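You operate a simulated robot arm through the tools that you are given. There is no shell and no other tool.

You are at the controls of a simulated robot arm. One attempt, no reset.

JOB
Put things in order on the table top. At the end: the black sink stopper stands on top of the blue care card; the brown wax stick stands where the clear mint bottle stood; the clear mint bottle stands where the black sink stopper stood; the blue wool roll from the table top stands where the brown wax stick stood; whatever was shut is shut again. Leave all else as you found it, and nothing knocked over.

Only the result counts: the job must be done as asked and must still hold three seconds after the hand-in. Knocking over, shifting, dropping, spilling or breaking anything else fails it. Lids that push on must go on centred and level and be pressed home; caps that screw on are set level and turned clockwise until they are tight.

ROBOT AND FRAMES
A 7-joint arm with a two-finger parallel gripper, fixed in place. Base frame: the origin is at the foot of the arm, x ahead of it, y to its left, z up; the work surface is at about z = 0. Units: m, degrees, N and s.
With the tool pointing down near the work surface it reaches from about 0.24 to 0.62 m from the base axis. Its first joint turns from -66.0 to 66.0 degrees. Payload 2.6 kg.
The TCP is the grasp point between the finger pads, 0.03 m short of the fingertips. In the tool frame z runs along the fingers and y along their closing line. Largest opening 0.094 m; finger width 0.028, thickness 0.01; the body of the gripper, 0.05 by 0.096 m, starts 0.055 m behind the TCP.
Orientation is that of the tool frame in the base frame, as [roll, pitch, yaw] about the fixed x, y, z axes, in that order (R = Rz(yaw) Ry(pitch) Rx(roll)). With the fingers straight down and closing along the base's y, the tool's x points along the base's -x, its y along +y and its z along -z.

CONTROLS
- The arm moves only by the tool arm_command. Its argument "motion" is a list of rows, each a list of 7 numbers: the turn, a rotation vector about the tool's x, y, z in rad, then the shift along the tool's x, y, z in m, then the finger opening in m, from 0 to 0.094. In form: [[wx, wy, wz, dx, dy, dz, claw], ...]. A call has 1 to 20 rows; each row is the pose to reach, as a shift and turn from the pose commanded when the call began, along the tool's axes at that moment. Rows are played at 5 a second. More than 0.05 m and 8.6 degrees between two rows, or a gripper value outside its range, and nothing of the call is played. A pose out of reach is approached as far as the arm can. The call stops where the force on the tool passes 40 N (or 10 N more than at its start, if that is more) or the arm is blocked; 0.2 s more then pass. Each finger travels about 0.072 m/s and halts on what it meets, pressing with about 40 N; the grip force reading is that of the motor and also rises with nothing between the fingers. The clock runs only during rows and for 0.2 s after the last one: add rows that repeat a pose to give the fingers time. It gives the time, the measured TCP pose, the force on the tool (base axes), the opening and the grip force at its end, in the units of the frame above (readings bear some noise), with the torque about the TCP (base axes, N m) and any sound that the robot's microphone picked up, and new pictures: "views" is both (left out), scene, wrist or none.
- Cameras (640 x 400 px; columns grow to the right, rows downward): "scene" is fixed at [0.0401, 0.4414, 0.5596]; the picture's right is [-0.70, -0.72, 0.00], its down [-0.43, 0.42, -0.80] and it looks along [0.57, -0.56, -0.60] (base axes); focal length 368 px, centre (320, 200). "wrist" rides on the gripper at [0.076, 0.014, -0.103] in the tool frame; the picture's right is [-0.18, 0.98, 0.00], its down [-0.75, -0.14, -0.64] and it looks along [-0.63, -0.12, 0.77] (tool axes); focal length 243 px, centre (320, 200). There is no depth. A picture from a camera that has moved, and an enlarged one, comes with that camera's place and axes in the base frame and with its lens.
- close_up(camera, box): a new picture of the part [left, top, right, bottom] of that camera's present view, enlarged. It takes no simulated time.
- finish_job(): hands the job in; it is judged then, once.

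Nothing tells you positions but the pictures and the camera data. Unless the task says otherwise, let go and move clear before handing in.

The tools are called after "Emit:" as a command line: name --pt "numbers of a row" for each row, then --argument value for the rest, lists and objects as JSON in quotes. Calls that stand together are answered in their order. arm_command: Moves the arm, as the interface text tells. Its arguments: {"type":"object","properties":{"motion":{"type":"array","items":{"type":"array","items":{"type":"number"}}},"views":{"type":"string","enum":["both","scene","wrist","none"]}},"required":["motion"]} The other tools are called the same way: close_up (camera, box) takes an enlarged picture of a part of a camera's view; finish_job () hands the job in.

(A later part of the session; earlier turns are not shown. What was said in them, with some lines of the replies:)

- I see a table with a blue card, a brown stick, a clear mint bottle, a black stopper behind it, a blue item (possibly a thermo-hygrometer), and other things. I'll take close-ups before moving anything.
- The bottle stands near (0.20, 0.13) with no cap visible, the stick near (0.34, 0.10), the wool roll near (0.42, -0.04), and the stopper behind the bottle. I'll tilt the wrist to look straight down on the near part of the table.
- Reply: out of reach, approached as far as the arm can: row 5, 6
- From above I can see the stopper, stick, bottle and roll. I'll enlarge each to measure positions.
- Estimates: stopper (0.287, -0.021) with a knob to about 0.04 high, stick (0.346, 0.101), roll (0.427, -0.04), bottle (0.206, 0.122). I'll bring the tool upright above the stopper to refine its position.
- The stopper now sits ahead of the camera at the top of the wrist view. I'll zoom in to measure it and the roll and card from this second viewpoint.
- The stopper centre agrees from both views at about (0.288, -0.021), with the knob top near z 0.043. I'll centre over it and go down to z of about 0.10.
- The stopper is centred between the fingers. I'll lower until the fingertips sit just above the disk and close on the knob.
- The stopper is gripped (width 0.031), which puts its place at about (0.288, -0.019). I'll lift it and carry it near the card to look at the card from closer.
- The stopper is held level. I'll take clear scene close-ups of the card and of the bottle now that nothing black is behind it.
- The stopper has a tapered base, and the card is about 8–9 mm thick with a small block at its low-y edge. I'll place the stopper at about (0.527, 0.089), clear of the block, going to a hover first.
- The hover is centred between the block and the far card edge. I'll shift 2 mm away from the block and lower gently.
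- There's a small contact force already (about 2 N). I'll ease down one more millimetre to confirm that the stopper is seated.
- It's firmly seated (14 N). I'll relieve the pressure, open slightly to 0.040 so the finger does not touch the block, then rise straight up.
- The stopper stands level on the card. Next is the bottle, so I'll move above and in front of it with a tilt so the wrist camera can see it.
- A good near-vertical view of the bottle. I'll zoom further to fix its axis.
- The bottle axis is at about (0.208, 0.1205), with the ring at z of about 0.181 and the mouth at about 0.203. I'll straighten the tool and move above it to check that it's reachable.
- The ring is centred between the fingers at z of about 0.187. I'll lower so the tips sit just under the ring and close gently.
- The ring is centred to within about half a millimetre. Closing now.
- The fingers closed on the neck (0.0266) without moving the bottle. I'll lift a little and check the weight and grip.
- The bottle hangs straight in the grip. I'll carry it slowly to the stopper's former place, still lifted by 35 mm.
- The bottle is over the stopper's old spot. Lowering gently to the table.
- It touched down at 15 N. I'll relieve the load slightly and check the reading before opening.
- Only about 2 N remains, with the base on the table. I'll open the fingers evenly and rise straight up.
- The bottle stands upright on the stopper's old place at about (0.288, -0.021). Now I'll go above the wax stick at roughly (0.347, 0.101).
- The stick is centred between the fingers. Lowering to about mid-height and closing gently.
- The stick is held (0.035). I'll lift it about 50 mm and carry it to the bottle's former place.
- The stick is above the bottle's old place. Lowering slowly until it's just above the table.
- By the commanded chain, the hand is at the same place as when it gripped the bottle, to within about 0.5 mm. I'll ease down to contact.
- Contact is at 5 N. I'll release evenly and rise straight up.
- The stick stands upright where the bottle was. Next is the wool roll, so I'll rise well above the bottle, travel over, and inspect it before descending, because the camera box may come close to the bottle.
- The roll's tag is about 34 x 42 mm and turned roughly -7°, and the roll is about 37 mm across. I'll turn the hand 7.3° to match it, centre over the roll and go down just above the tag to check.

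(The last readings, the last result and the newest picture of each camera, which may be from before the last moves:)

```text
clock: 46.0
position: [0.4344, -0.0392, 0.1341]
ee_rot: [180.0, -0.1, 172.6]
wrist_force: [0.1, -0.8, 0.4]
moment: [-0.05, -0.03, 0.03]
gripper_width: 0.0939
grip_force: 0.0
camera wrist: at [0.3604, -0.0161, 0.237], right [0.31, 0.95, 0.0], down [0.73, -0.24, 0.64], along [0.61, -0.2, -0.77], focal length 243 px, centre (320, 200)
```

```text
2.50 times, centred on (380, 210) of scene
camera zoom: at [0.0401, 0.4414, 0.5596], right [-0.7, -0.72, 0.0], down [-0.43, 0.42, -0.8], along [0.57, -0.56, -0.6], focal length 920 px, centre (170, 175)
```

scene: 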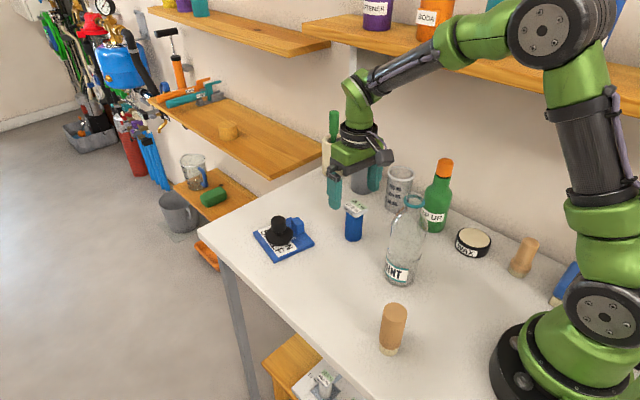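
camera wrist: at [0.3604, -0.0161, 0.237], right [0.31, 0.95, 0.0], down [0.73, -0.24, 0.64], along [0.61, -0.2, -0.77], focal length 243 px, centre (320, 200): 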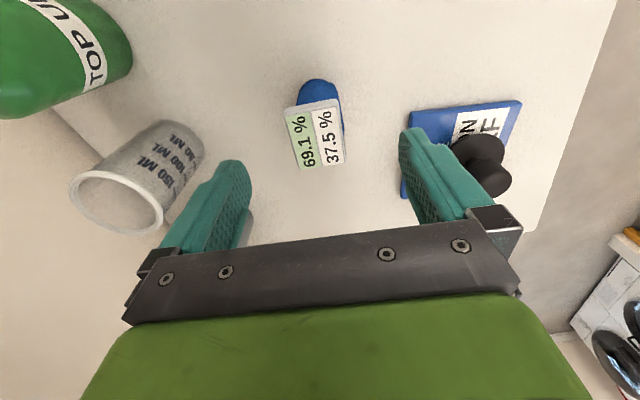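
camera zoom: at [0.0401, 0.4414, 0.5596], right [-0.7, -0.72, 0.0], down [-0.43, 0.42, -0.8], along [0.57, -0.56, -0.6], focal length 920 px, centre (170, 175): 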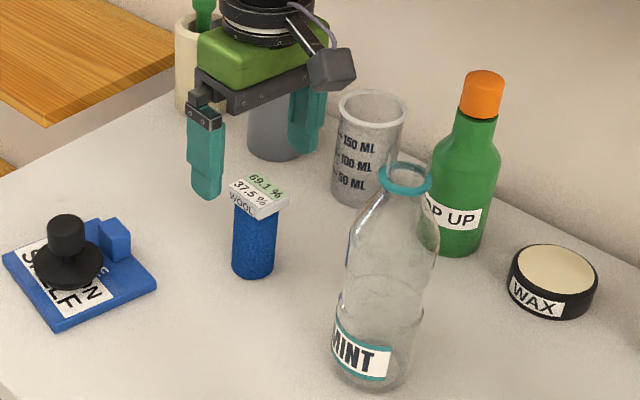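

The tag is now aligned with the fingers to within about 1°, and the roll is 1.3 mm off centre. I'll correct that and descend in stages, watching the clearance between the camera box and the bottle.

Emit:
arm_command --pt "0 0 0 0 -0.0013 0.02 0.094" --pt "0 0 0 0 -0.0013 0.04 0.09" --pt "0 0 0 0 -0.0013 0.055 0.085" --pt "0 0 0 0 -0.0013 0.055 0.08"

Emit:
close_up --camera "wrist" --box '[230, 80, 410, 230]'

Emit:
close_up --camera "scene" --box '[330, 150, 450, 290]'

```text
clock: 47.0
position: [0.4338, -0.0389, 0.0814]
ee_rot: [-180.0, -0.1, 172.7]
wrist_force: [0.8, -0.2, 0.2]
moment: [-0.03, 0.0, 0.0]
gripper_width: 0.0801
grip_force: 0.1
camera wrist: at [0.3604, -0.0168, 0.1829], right [0.31, 0.95, 0.0], down [0.73, -0.24, 0.64], along [0.61, -0.2, -0.77], focal length 243 px, centre (320, 200)
```

scene: 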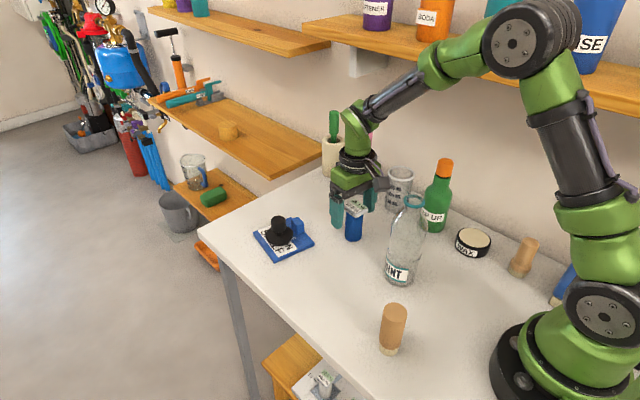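
wrist: 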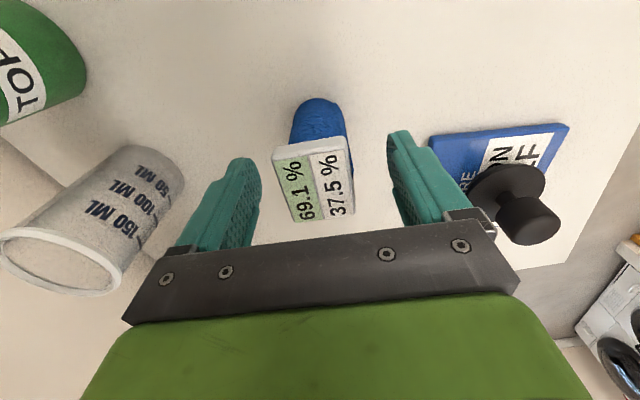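

```text
2.67 times, centred on (320, 155) of wrist
camera zoom: at [0.3604, -0.0168, 0.1829], right [0.31, 0.95, 0.0], down [0.73, -0.24, 0.64], along [0.61, -0.2, -0.77], focal length 647 px, centre (320, 320)
```

zoom: 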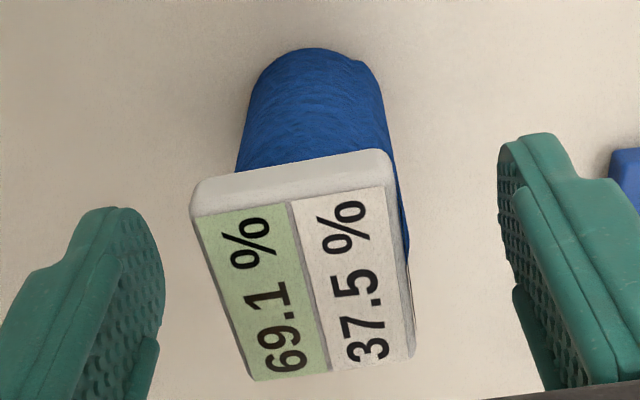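

```text
2.86 times, centred on (390, 220) of scene
camera zoom: at [0.0401, 0.4414, 0.5596], right [-0.7, -0.72, 0.0], down [-0.43, 0.42, -0.8], along [0.57, -0.56, -0.6], focal length 1051 px, centre (120, 143)
```

zoom: 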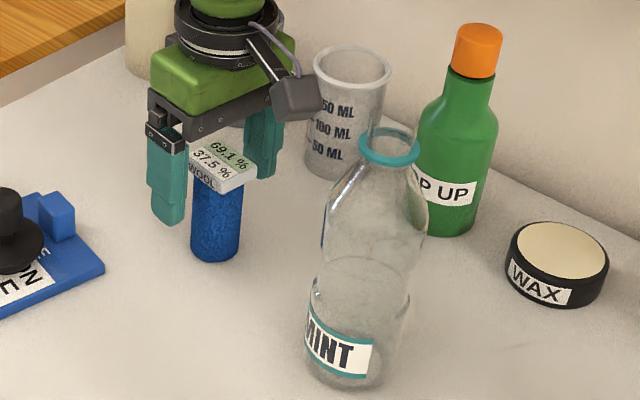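

The alignment holds, with the tag square to the fingers and the roll centred. The camera box is clear of the bottle. I'll lower to mid-height and close gently.

Emit:
arm_command --pt "0 0 0 0 -0.0004 0.01 0.08" --pt "0 0 0 0 -0.0004 0.02 0.07" --pt "0 0 0 0 -0.0004 0.0225 0.06" --pt "0 0 0 0 -0.0004 0.0225 0.052" --pt "0 0 0 0 -0.0004 0.0225 0.046" --pt "0 0 0 0 -0.0004 0.0225 0.042" --pt "0 0 0 0 -0.0004 0.0225 0.042"

Emit:
close_up --camera "wrist" --box '[230, 100, 410, 250]'

Emit:
close_up --camera "scene" --box '[320, 170, 420, 280]'

```text
clock: 48.6
position: [0.4339, -0.0403, 0.0586]
ee_rot: [179.9, -0.1, 172.7]
wrist_force: [-0.4, 0.7, -0.3]
moment: [0.03, 0.0, 0.05]
gripper_width: 0.0423
grip_force: 0.1
camera wrist: at [0.3596, -0.0175, 0.1611], right [0.31, 0.95, 0.0], down [0.73, -0.24, 0.64], along [0.61, -0.2, -0.77], focal length 243 px, centre (320, 200)
```

scene: 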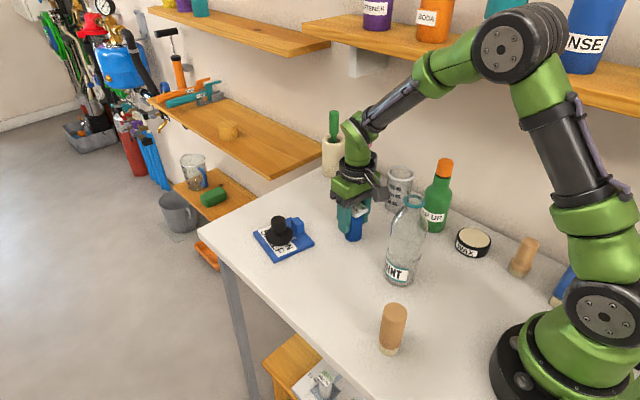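
wrist: 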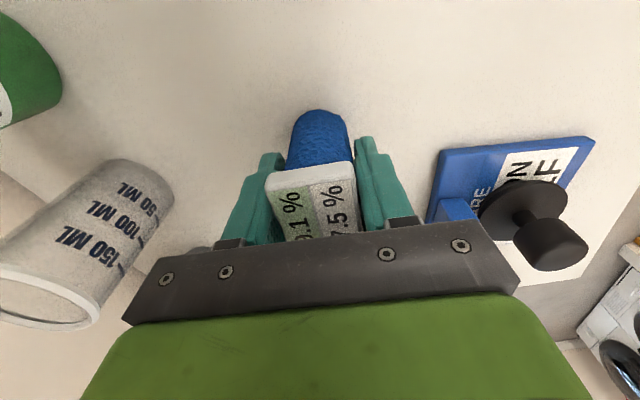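

```text
2.67 times, centred on (320, 175) of wrist
camera zoom: at [0.3596, -0.0175, 0.1611], right [0.31, 0.95, 0.0], down [0.73, -0.24, 0.64], along [0.61, -0.2, -0.77], focal length 647 px, centre (320, 267)
```

zoom: 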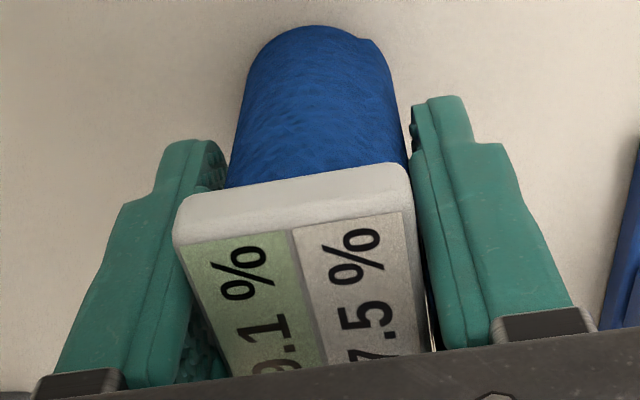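

```text
3.64 times, centred on (370, 225) of scene
camera zoom: at [0.0401, 0.4414, 0.5596], right [-0.7, -0.72, 0.0], down [-0.43, 0.42, -0.8], along [0.57, -0.56, -0.6], focal length 1338 px, centre (138, 109)
```

zoom: 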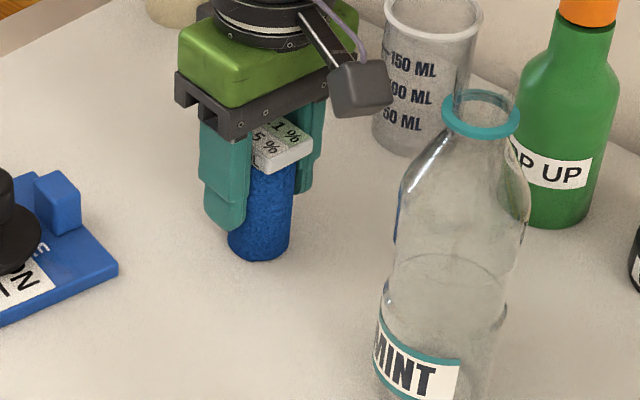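

The tag sits between the fingers with the roll slightly wider than it. Closing the last few millimetres gently.

Emit:
arm_command --pt "0 0 0 0 0 0 0.04" --pt "0 0 0 0 0 0 0.038" --pt "0 0 0 0 0 0 0.036" --pt "0 0 0 0 0 0 0.034" --pt "0 0 0 0 0 0 0.028" --pt "0 0 0 0 0 0 0.02" --pt "0 0 0 0 0 0 0.02"

Emit:
close_up --camera "wrist" --box '[230, 100, 410, 250]'

Emit:
close_up --camera "scene" --box '[320, 170, 420, 280]'

```text
clock: 50.2
position: [0.4332, -0.0401, 0.0596]
ee_rot: [-180.0, -0.1, 172.7]
wrist_force: [-0.3, -0.7, 0.3]
moment: [-0.01, 0.01, 0.02]
gripper_width: 0.04
grip_force: 39.8
camera wrist: at [0.3596, -0.0175, 0.1611], right [0.31, 0.95, 0.0], down [0.73, -0.24, 0.64], along [0.61, -0.2, -0.77], focal length 243 px, centre (320, 200)
```

scene: 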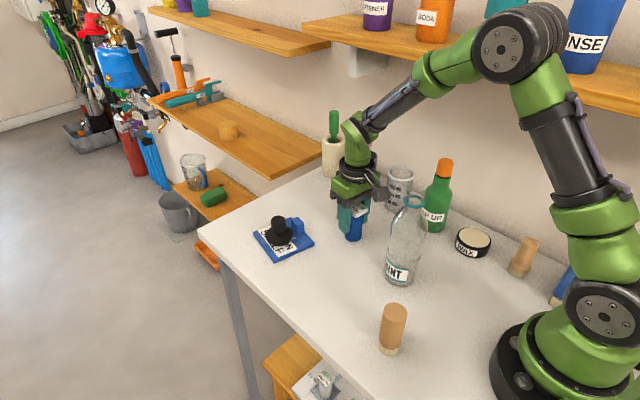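
wrist: 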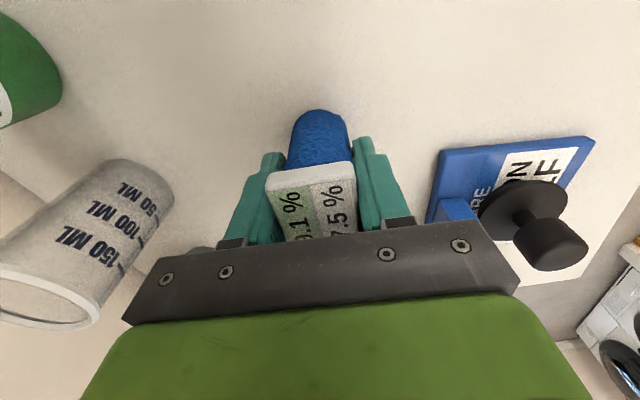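

```text
2.67 times, centred on (320, 175) of wrist
camera zoom: at [0.3596, -0.0175, 0.1611], right [0.31, 0.95, 0.0], down [0.73, -0.24, 0.64], along [0.61, -0.2, -0.77], focal length 647 px, centre (320, 267)
```

zoom: 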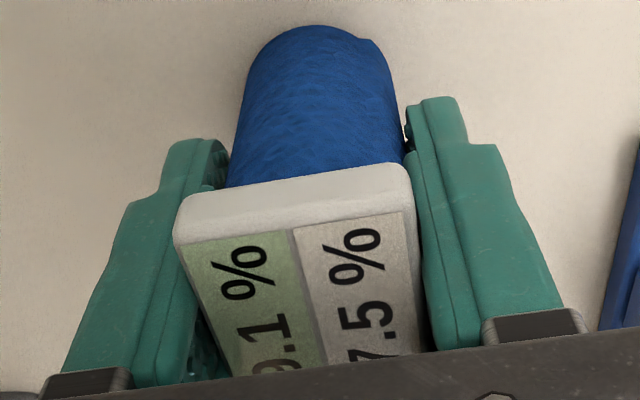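

```text
3.64 times, centred on (370, 225) of scene
camera zoom: at [0.0401, 0.4414, 0.5596], right [-0.7, -0.72, 0.0], down [-0.43, 0.42, -0.8], along [0.57, -0.56, -0.6], focal length 1338 px, centre (138, 109)
```

zoom: 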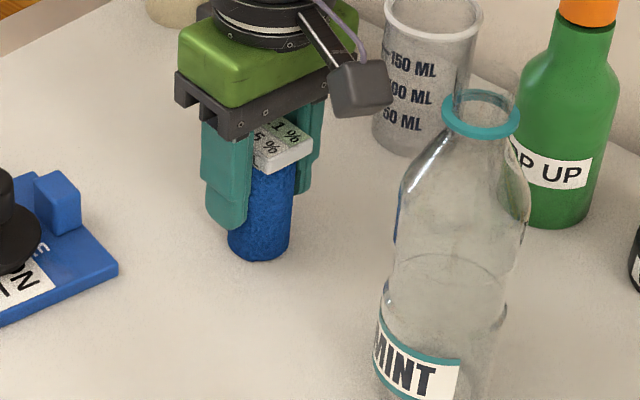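

The roll is gripped at 0.040 with the tag undisturbed. I'll lift slowly and check.

Emit:
arm_command --pt "0 0 0 0 0 -0.003 0.02" --pt "0 0 0 0 0 -0.012 0.02" --pt "0 0 0 0 0 -0.03 0.02" --pt "0 0 0 0 0 -0.055 0.02" --pt "0 0 0 0 0 -0.08 0.02" --pt "0 0 0 0 0 -0.1 0.02" --pt "0 0 0 0 0 -0.105 0.02" --pt "0 0 0 0 0 -0.105 0.02"

Emit:
close_up --camera "scene" --box '[310, 110, 430, 260]'

```text
clock: 52.0
position: [0.4337, -0.0409, 0.1658]
ee_rot: [-179.9, -0.1, 172.7]
wrist_force: [-0.2, -0.2, -1.5]
moment: [0.02, 0.0, -0.03]
gripper_width: 0.0396
grip_force: 40.1
camera wrist: at [0.3591, -0.0183, 0.2681], right [0.31, 0.95, 0.0], down [0.73, -0.24, 0.64], along [0.61, -0.2, -0.77], focal length 243 px, centre (320, 200)
```

scene: 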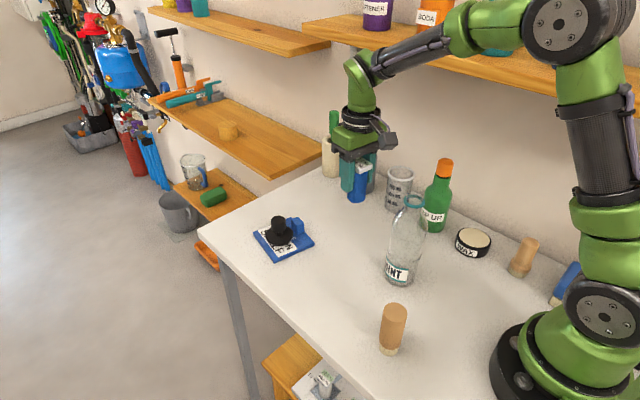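
wrist: 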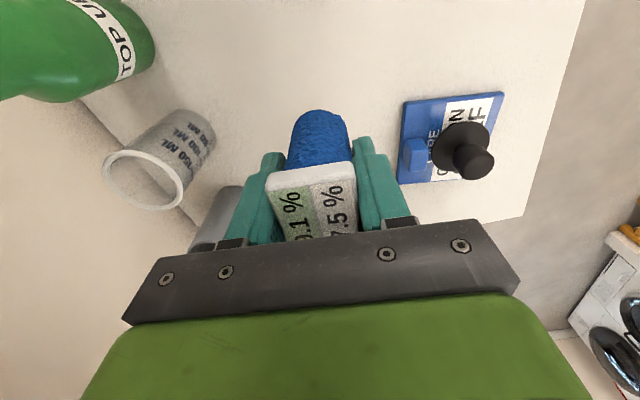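

```text
2.67 times, centred on (370, 185) of scene
camera zoom: at [0.0401, 0.4414, 0.5596], right [-0.7, -0.72, 0.0], down [-0.43, 0.42, -0.8], along [0.57, -0.56, -0.6], focal length 981 px, centre (187, 240)
```

zoom: 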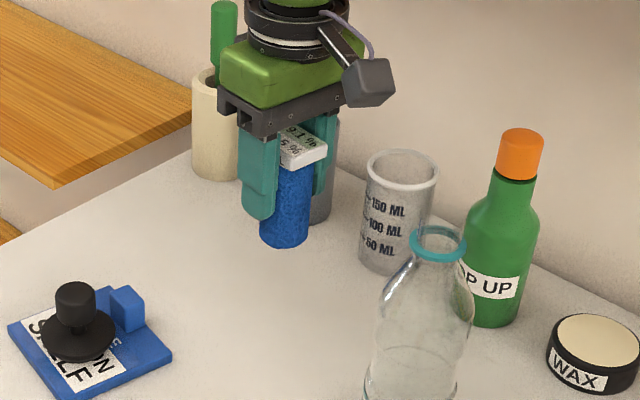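

The roll hangs straight with its tag. I'll carry it to the wax stick's former place at (0.348, 0.101).

Emit:
arm_command --pt "0 0 0 0.005 0.0064 0 0.02" --pt "0 0 0 0.016 0.0206 0 0.02" --pt "0 0 0 0.03 0.0386 0 0.02" --pt "0 0 0 0.045 0.0579 0 0.02" --pt "0 0 0 0.06 0.0772 0 0.02" --pt "0 0 0 0.075 0.0965 0 0.02" --pt "0 0 0 0.087 0.1119 0 0.02" --pt "0 0 0 0.096 0.1234 0 0.02" --pt "0 0 0 0.1001 0.1287 0 0.02" --pt "0 0 0 0.1001 0.1287 0 0.02" --pt "0 0 0 0.1001 0.1287 0 0.02"

Emit:
close_up --camera "scene" --box '[280, 150, 420, 310]'

```text
clock: 54.4
position: [0.3502, 0.1017, 0.1651]
ee_rot: [180.0, -0.1, 172.7]
wrist_force: [-0.2, 0.1, -1.3]
moment: [0.0, -0.01, 0.01]
gripper_width: 0.0396
grip_force: 40.2
camera wrist: at [0.2772, 0.1241, 0.2663], right [0.31, 0.95, 0.0], down [0.73, -0.24, 0.64], along [0.61, -0.2, -0.77], focal length 243 px, centre (320, 200)
```

scene: 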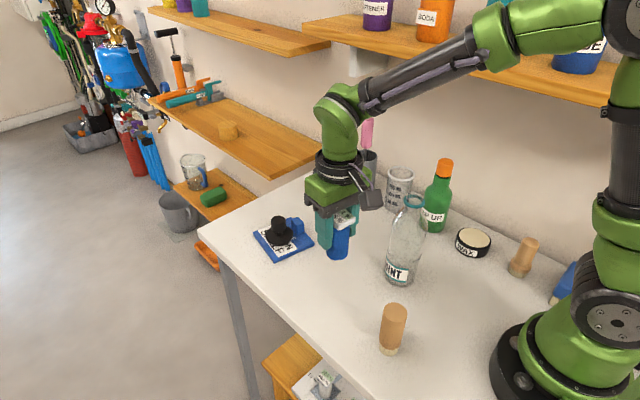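
wrist: 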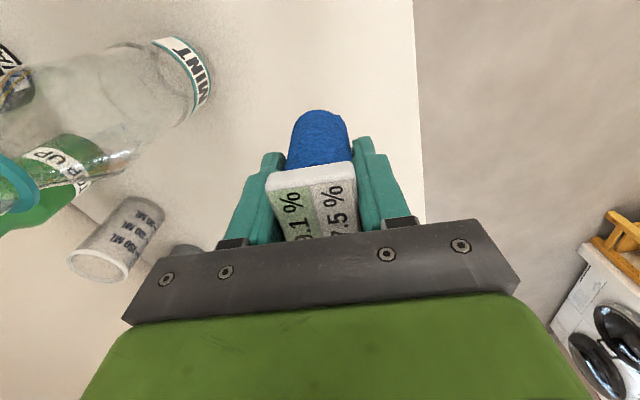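

```text
2.50 times, centred on (350, 230) of scene
camera zoom: at [0.0401, 0.4414, 0.5596], right [-0.7, -0.72, 0.0], down [-0.43, 0.42, -0.8], along [0.57, -0.56, -0.6], focal length 920 px, centre (245, 125)
```

zoom: 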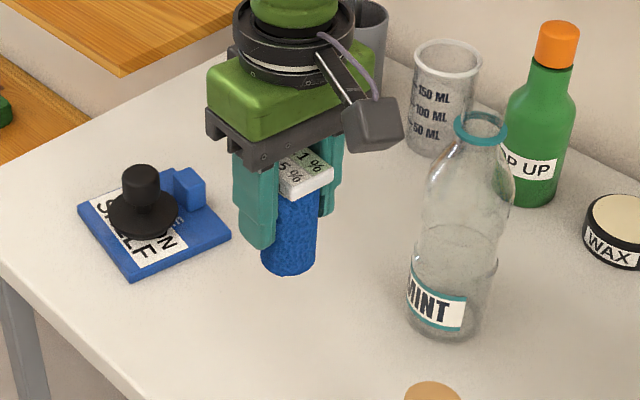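

The position reads right to within about 1 mm. Lowering to just above the table.

Emit:
arm_command --pt "0 0 0 0 0 0.01 0.02" --pt "0 0 0 0 0 0.03 0.02" --pt "0 0 0 0 0 0.055 0.02" --pt "0 0 0 0 0 0.08 0.02" --pt "0 0 0 0 0 0.095 0.02" --pt "0 0 0 0 0 0.102 0.02" --pt "0 0 0 0 0 0.104 0.02" --pt "0 0 0 0 0 0.104 0.02"

Emit:
close_up --camera "scene" --box '[290, 190, 390, 310]'

```text
clock: 56.2
position: [0.35, 0.0999, 0.0609]
ee_rot: [180.0, -0.1, 172.8]
wrist_force: [0.2, -0.4, -0.6]
moment: [-0.01, 0.01, 0.04]
gripper_width: 0.0395
grip_force: 40.2
camera wrist: at [0.2771, 0.1226, 0.1633], right [0.31, 0.95, 0.0], down [0.73, -0.24, 0.64], along [0.61, -0.2, -0.77], focal length 243 px, centre (320, 200)
```

scene: 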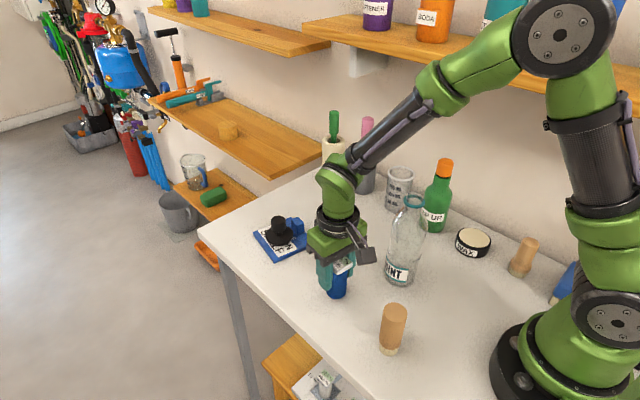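
wrist: 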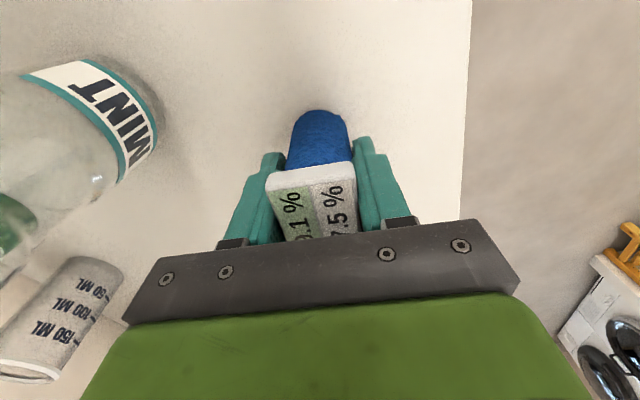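

```text
3.33 times, centred on (340, 250) of scene
camera zoom: at [0.0401, 0.4414, 0.5596], right [-0.7, -0.72, 0.0], down [-0.43, 0.42, -0.8], along [0.57, -0.56, -0.6], focal length 1227 px, centre (253, 33)
```

zoom: 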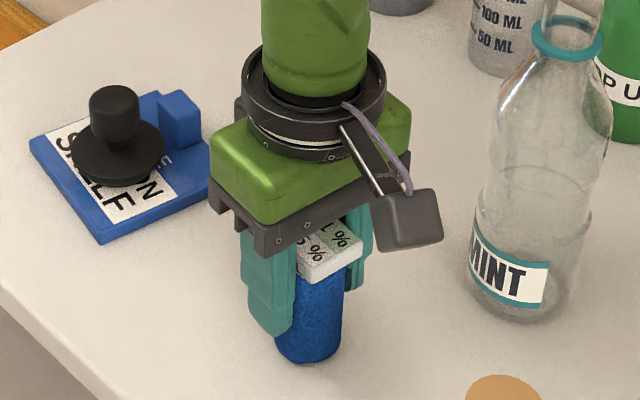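

The roll's base matches the stick's old footprint in the scene view. Easing down to contact.

Emit:
arm_command --pt "0 0 0 0 0 0.0006 0.02" --pt "0 0 0 0 0 0.0012 0.02" --pt "0 0 0 0 0 0.0012 0.02" --views "none"

```text
clock: 57.0
position: [0.3515, 0.0989, 0.0607]
ee_rot: [-180.0, 0.0, 172.7]
wrist_force: [0.3, -0.2, -0.2]
moment: [-0.01, -0.04, -0.03]
gripper_width: 0.04
grip_force: 40.1
```

No contact yet. Going down in half-millimetre steps.

Emit:
arm_command --pt "0 0 0 0 0 0.0005 0.02" --pt "0 0 0 0 0 0.001 0.02" --pt "0 0 0 0 0 0.001 0.02" --views "none"

```text
clock: 57.8
position: [0.3505, 0.1012, 0.0587]
ee_rot: [180.0, -0.1, 172.7]
wrist_force: [-0.7, 0.5, 3.8]
moment: [0.03, 0.08, -0.01]
gripper_width: 0.0399
grip_force: 40.1
```

Contact is confirmed (about 4 N). I'll open evenly and rise straight up.

Emit:
arm_command --pt "0 0 0 0 0 0 0.039" --pt "0 0 0 0 0 0 0.045" --pt "0 0 0 0 0 0 0.055" --pt "0 0 0 0 0 0 0.07" --pt "0 0 0 0 0 0 0.08" --pt "0 0 0 0 0 0 0.085" --pt "0 0 0 0 0 -0.015 0.09" --pt "0 0 0 0 0 -0.05 0.094" --pt "0 0 0 0 0 -0.09 0.094" --pt "0 0 0 0 0 -0.13 0.094" --pt "0 0 0 0 0 -0.17 0.094" --pt "0 0 0 0 0 -0.21 0.094" --pt "0 0 0 0 0 -0.25 0.094" --pt "0 0 0 0 0 -0.25 0.094"

Emit:
close_up --camera "scene" --box '[290, 190, 450, 370]'

Emit:
close_up --camera "wrist" --box '[220, 20, 420, 220]'

```text
clock: 60.8
position: [0.3508, 0.0998, 0.3084]
ee_rot: [-180.0, -0.1, 172.7]
wrist_force: [-0.5, 1.0, -0.7]
moment: [-0.01, -0.02, 0.01]
gripper_width: 0.0942
grip_force: 0.0
camera wrist: at [0.2766, 0.123, 0.4107], right [0.31, 0.95, 0.0], down [0.73, -0.24, 0.64], along [0.61, -0.2, -0.77], focal length 243 px, centre (320, 200)
```

scene: 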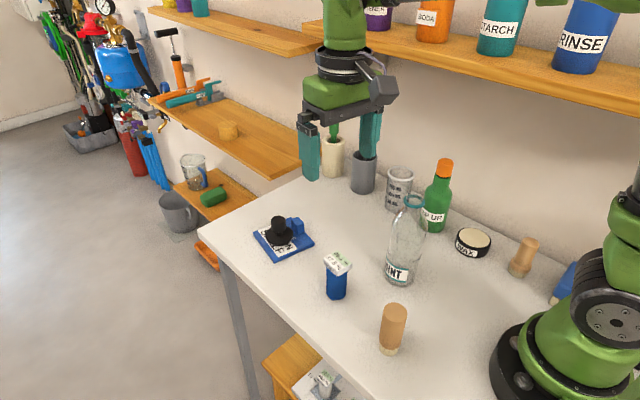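
wrist: 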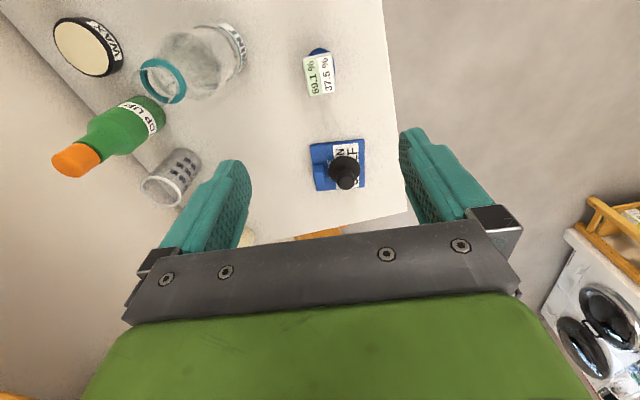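

```text
2.22 times, centred on (370, 280) of scene
camera zoom: at [0.0401, 0.4414, 0.5596], right [-0.7, -0.72, 0.0], down [-0.43, 0.42, -0.8], along [0.57, -0.56, -0.6], focal length 818 px, centre (209, 22)
```

zoom: 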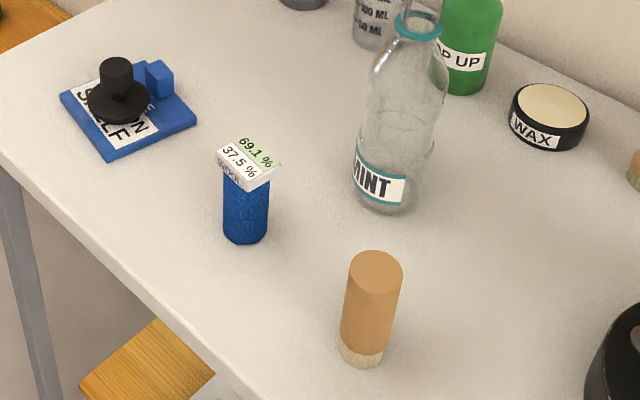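

```text
2.00 times, centred on (320, 120) of wrist
camera zoom: at [0.2766, 0.123, 0.4107], right [0.31, 0.95, 0.0], down [0.73, -0.24, 0.64], along [0.61, -0.2, -0.77], focal length 485 px, centre (320, 360)
```

zoom: 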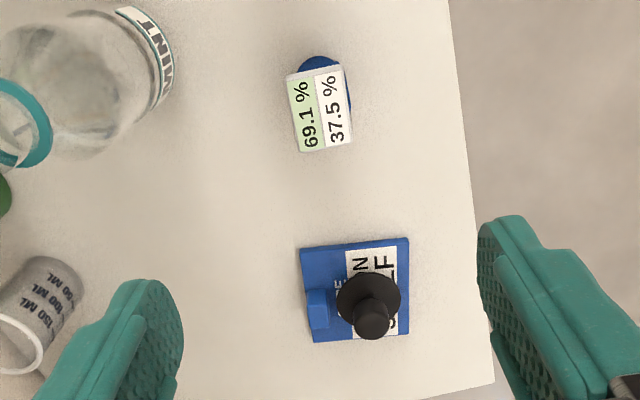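

All four things are in place and upright: the stopper on the card, the bottle on the stopper's old spot, the stick on the bottle's, and the roll on the stick's. Nothing else has moved, the bottle was open from the start, and the hand is clear, so I'm handing in.

Emit:
finish_job

```text
The job is handed in.
```

The job is handed in. In the last pictures everything stood upright, and I saw nothing else on the table out of place.

- **Black sink stopper:** it stands level on the blue care card, clear of the small raised block on the card.
- **Clear mint bottle:** it stands where the stopper stood, at about (0.288, -0.021).
- **Brown wax stick:** it stands where the bottle stood, at about (0.208, 0.120).
- **Blue wool roll:** it stands where the stick stood, at about (0.348, 0.101), with its tag still on top. I moved the roll from the table top and left the similar tagged item on the lower shelf alone.

I judged the new positions to be within about 2 mm of the originals, from the pictures and the arm's position readings. I opened nothing, and the mint bottle had no cap to begin with, so nothing needed shutting. The hand was empty and well above the table when I handed in.
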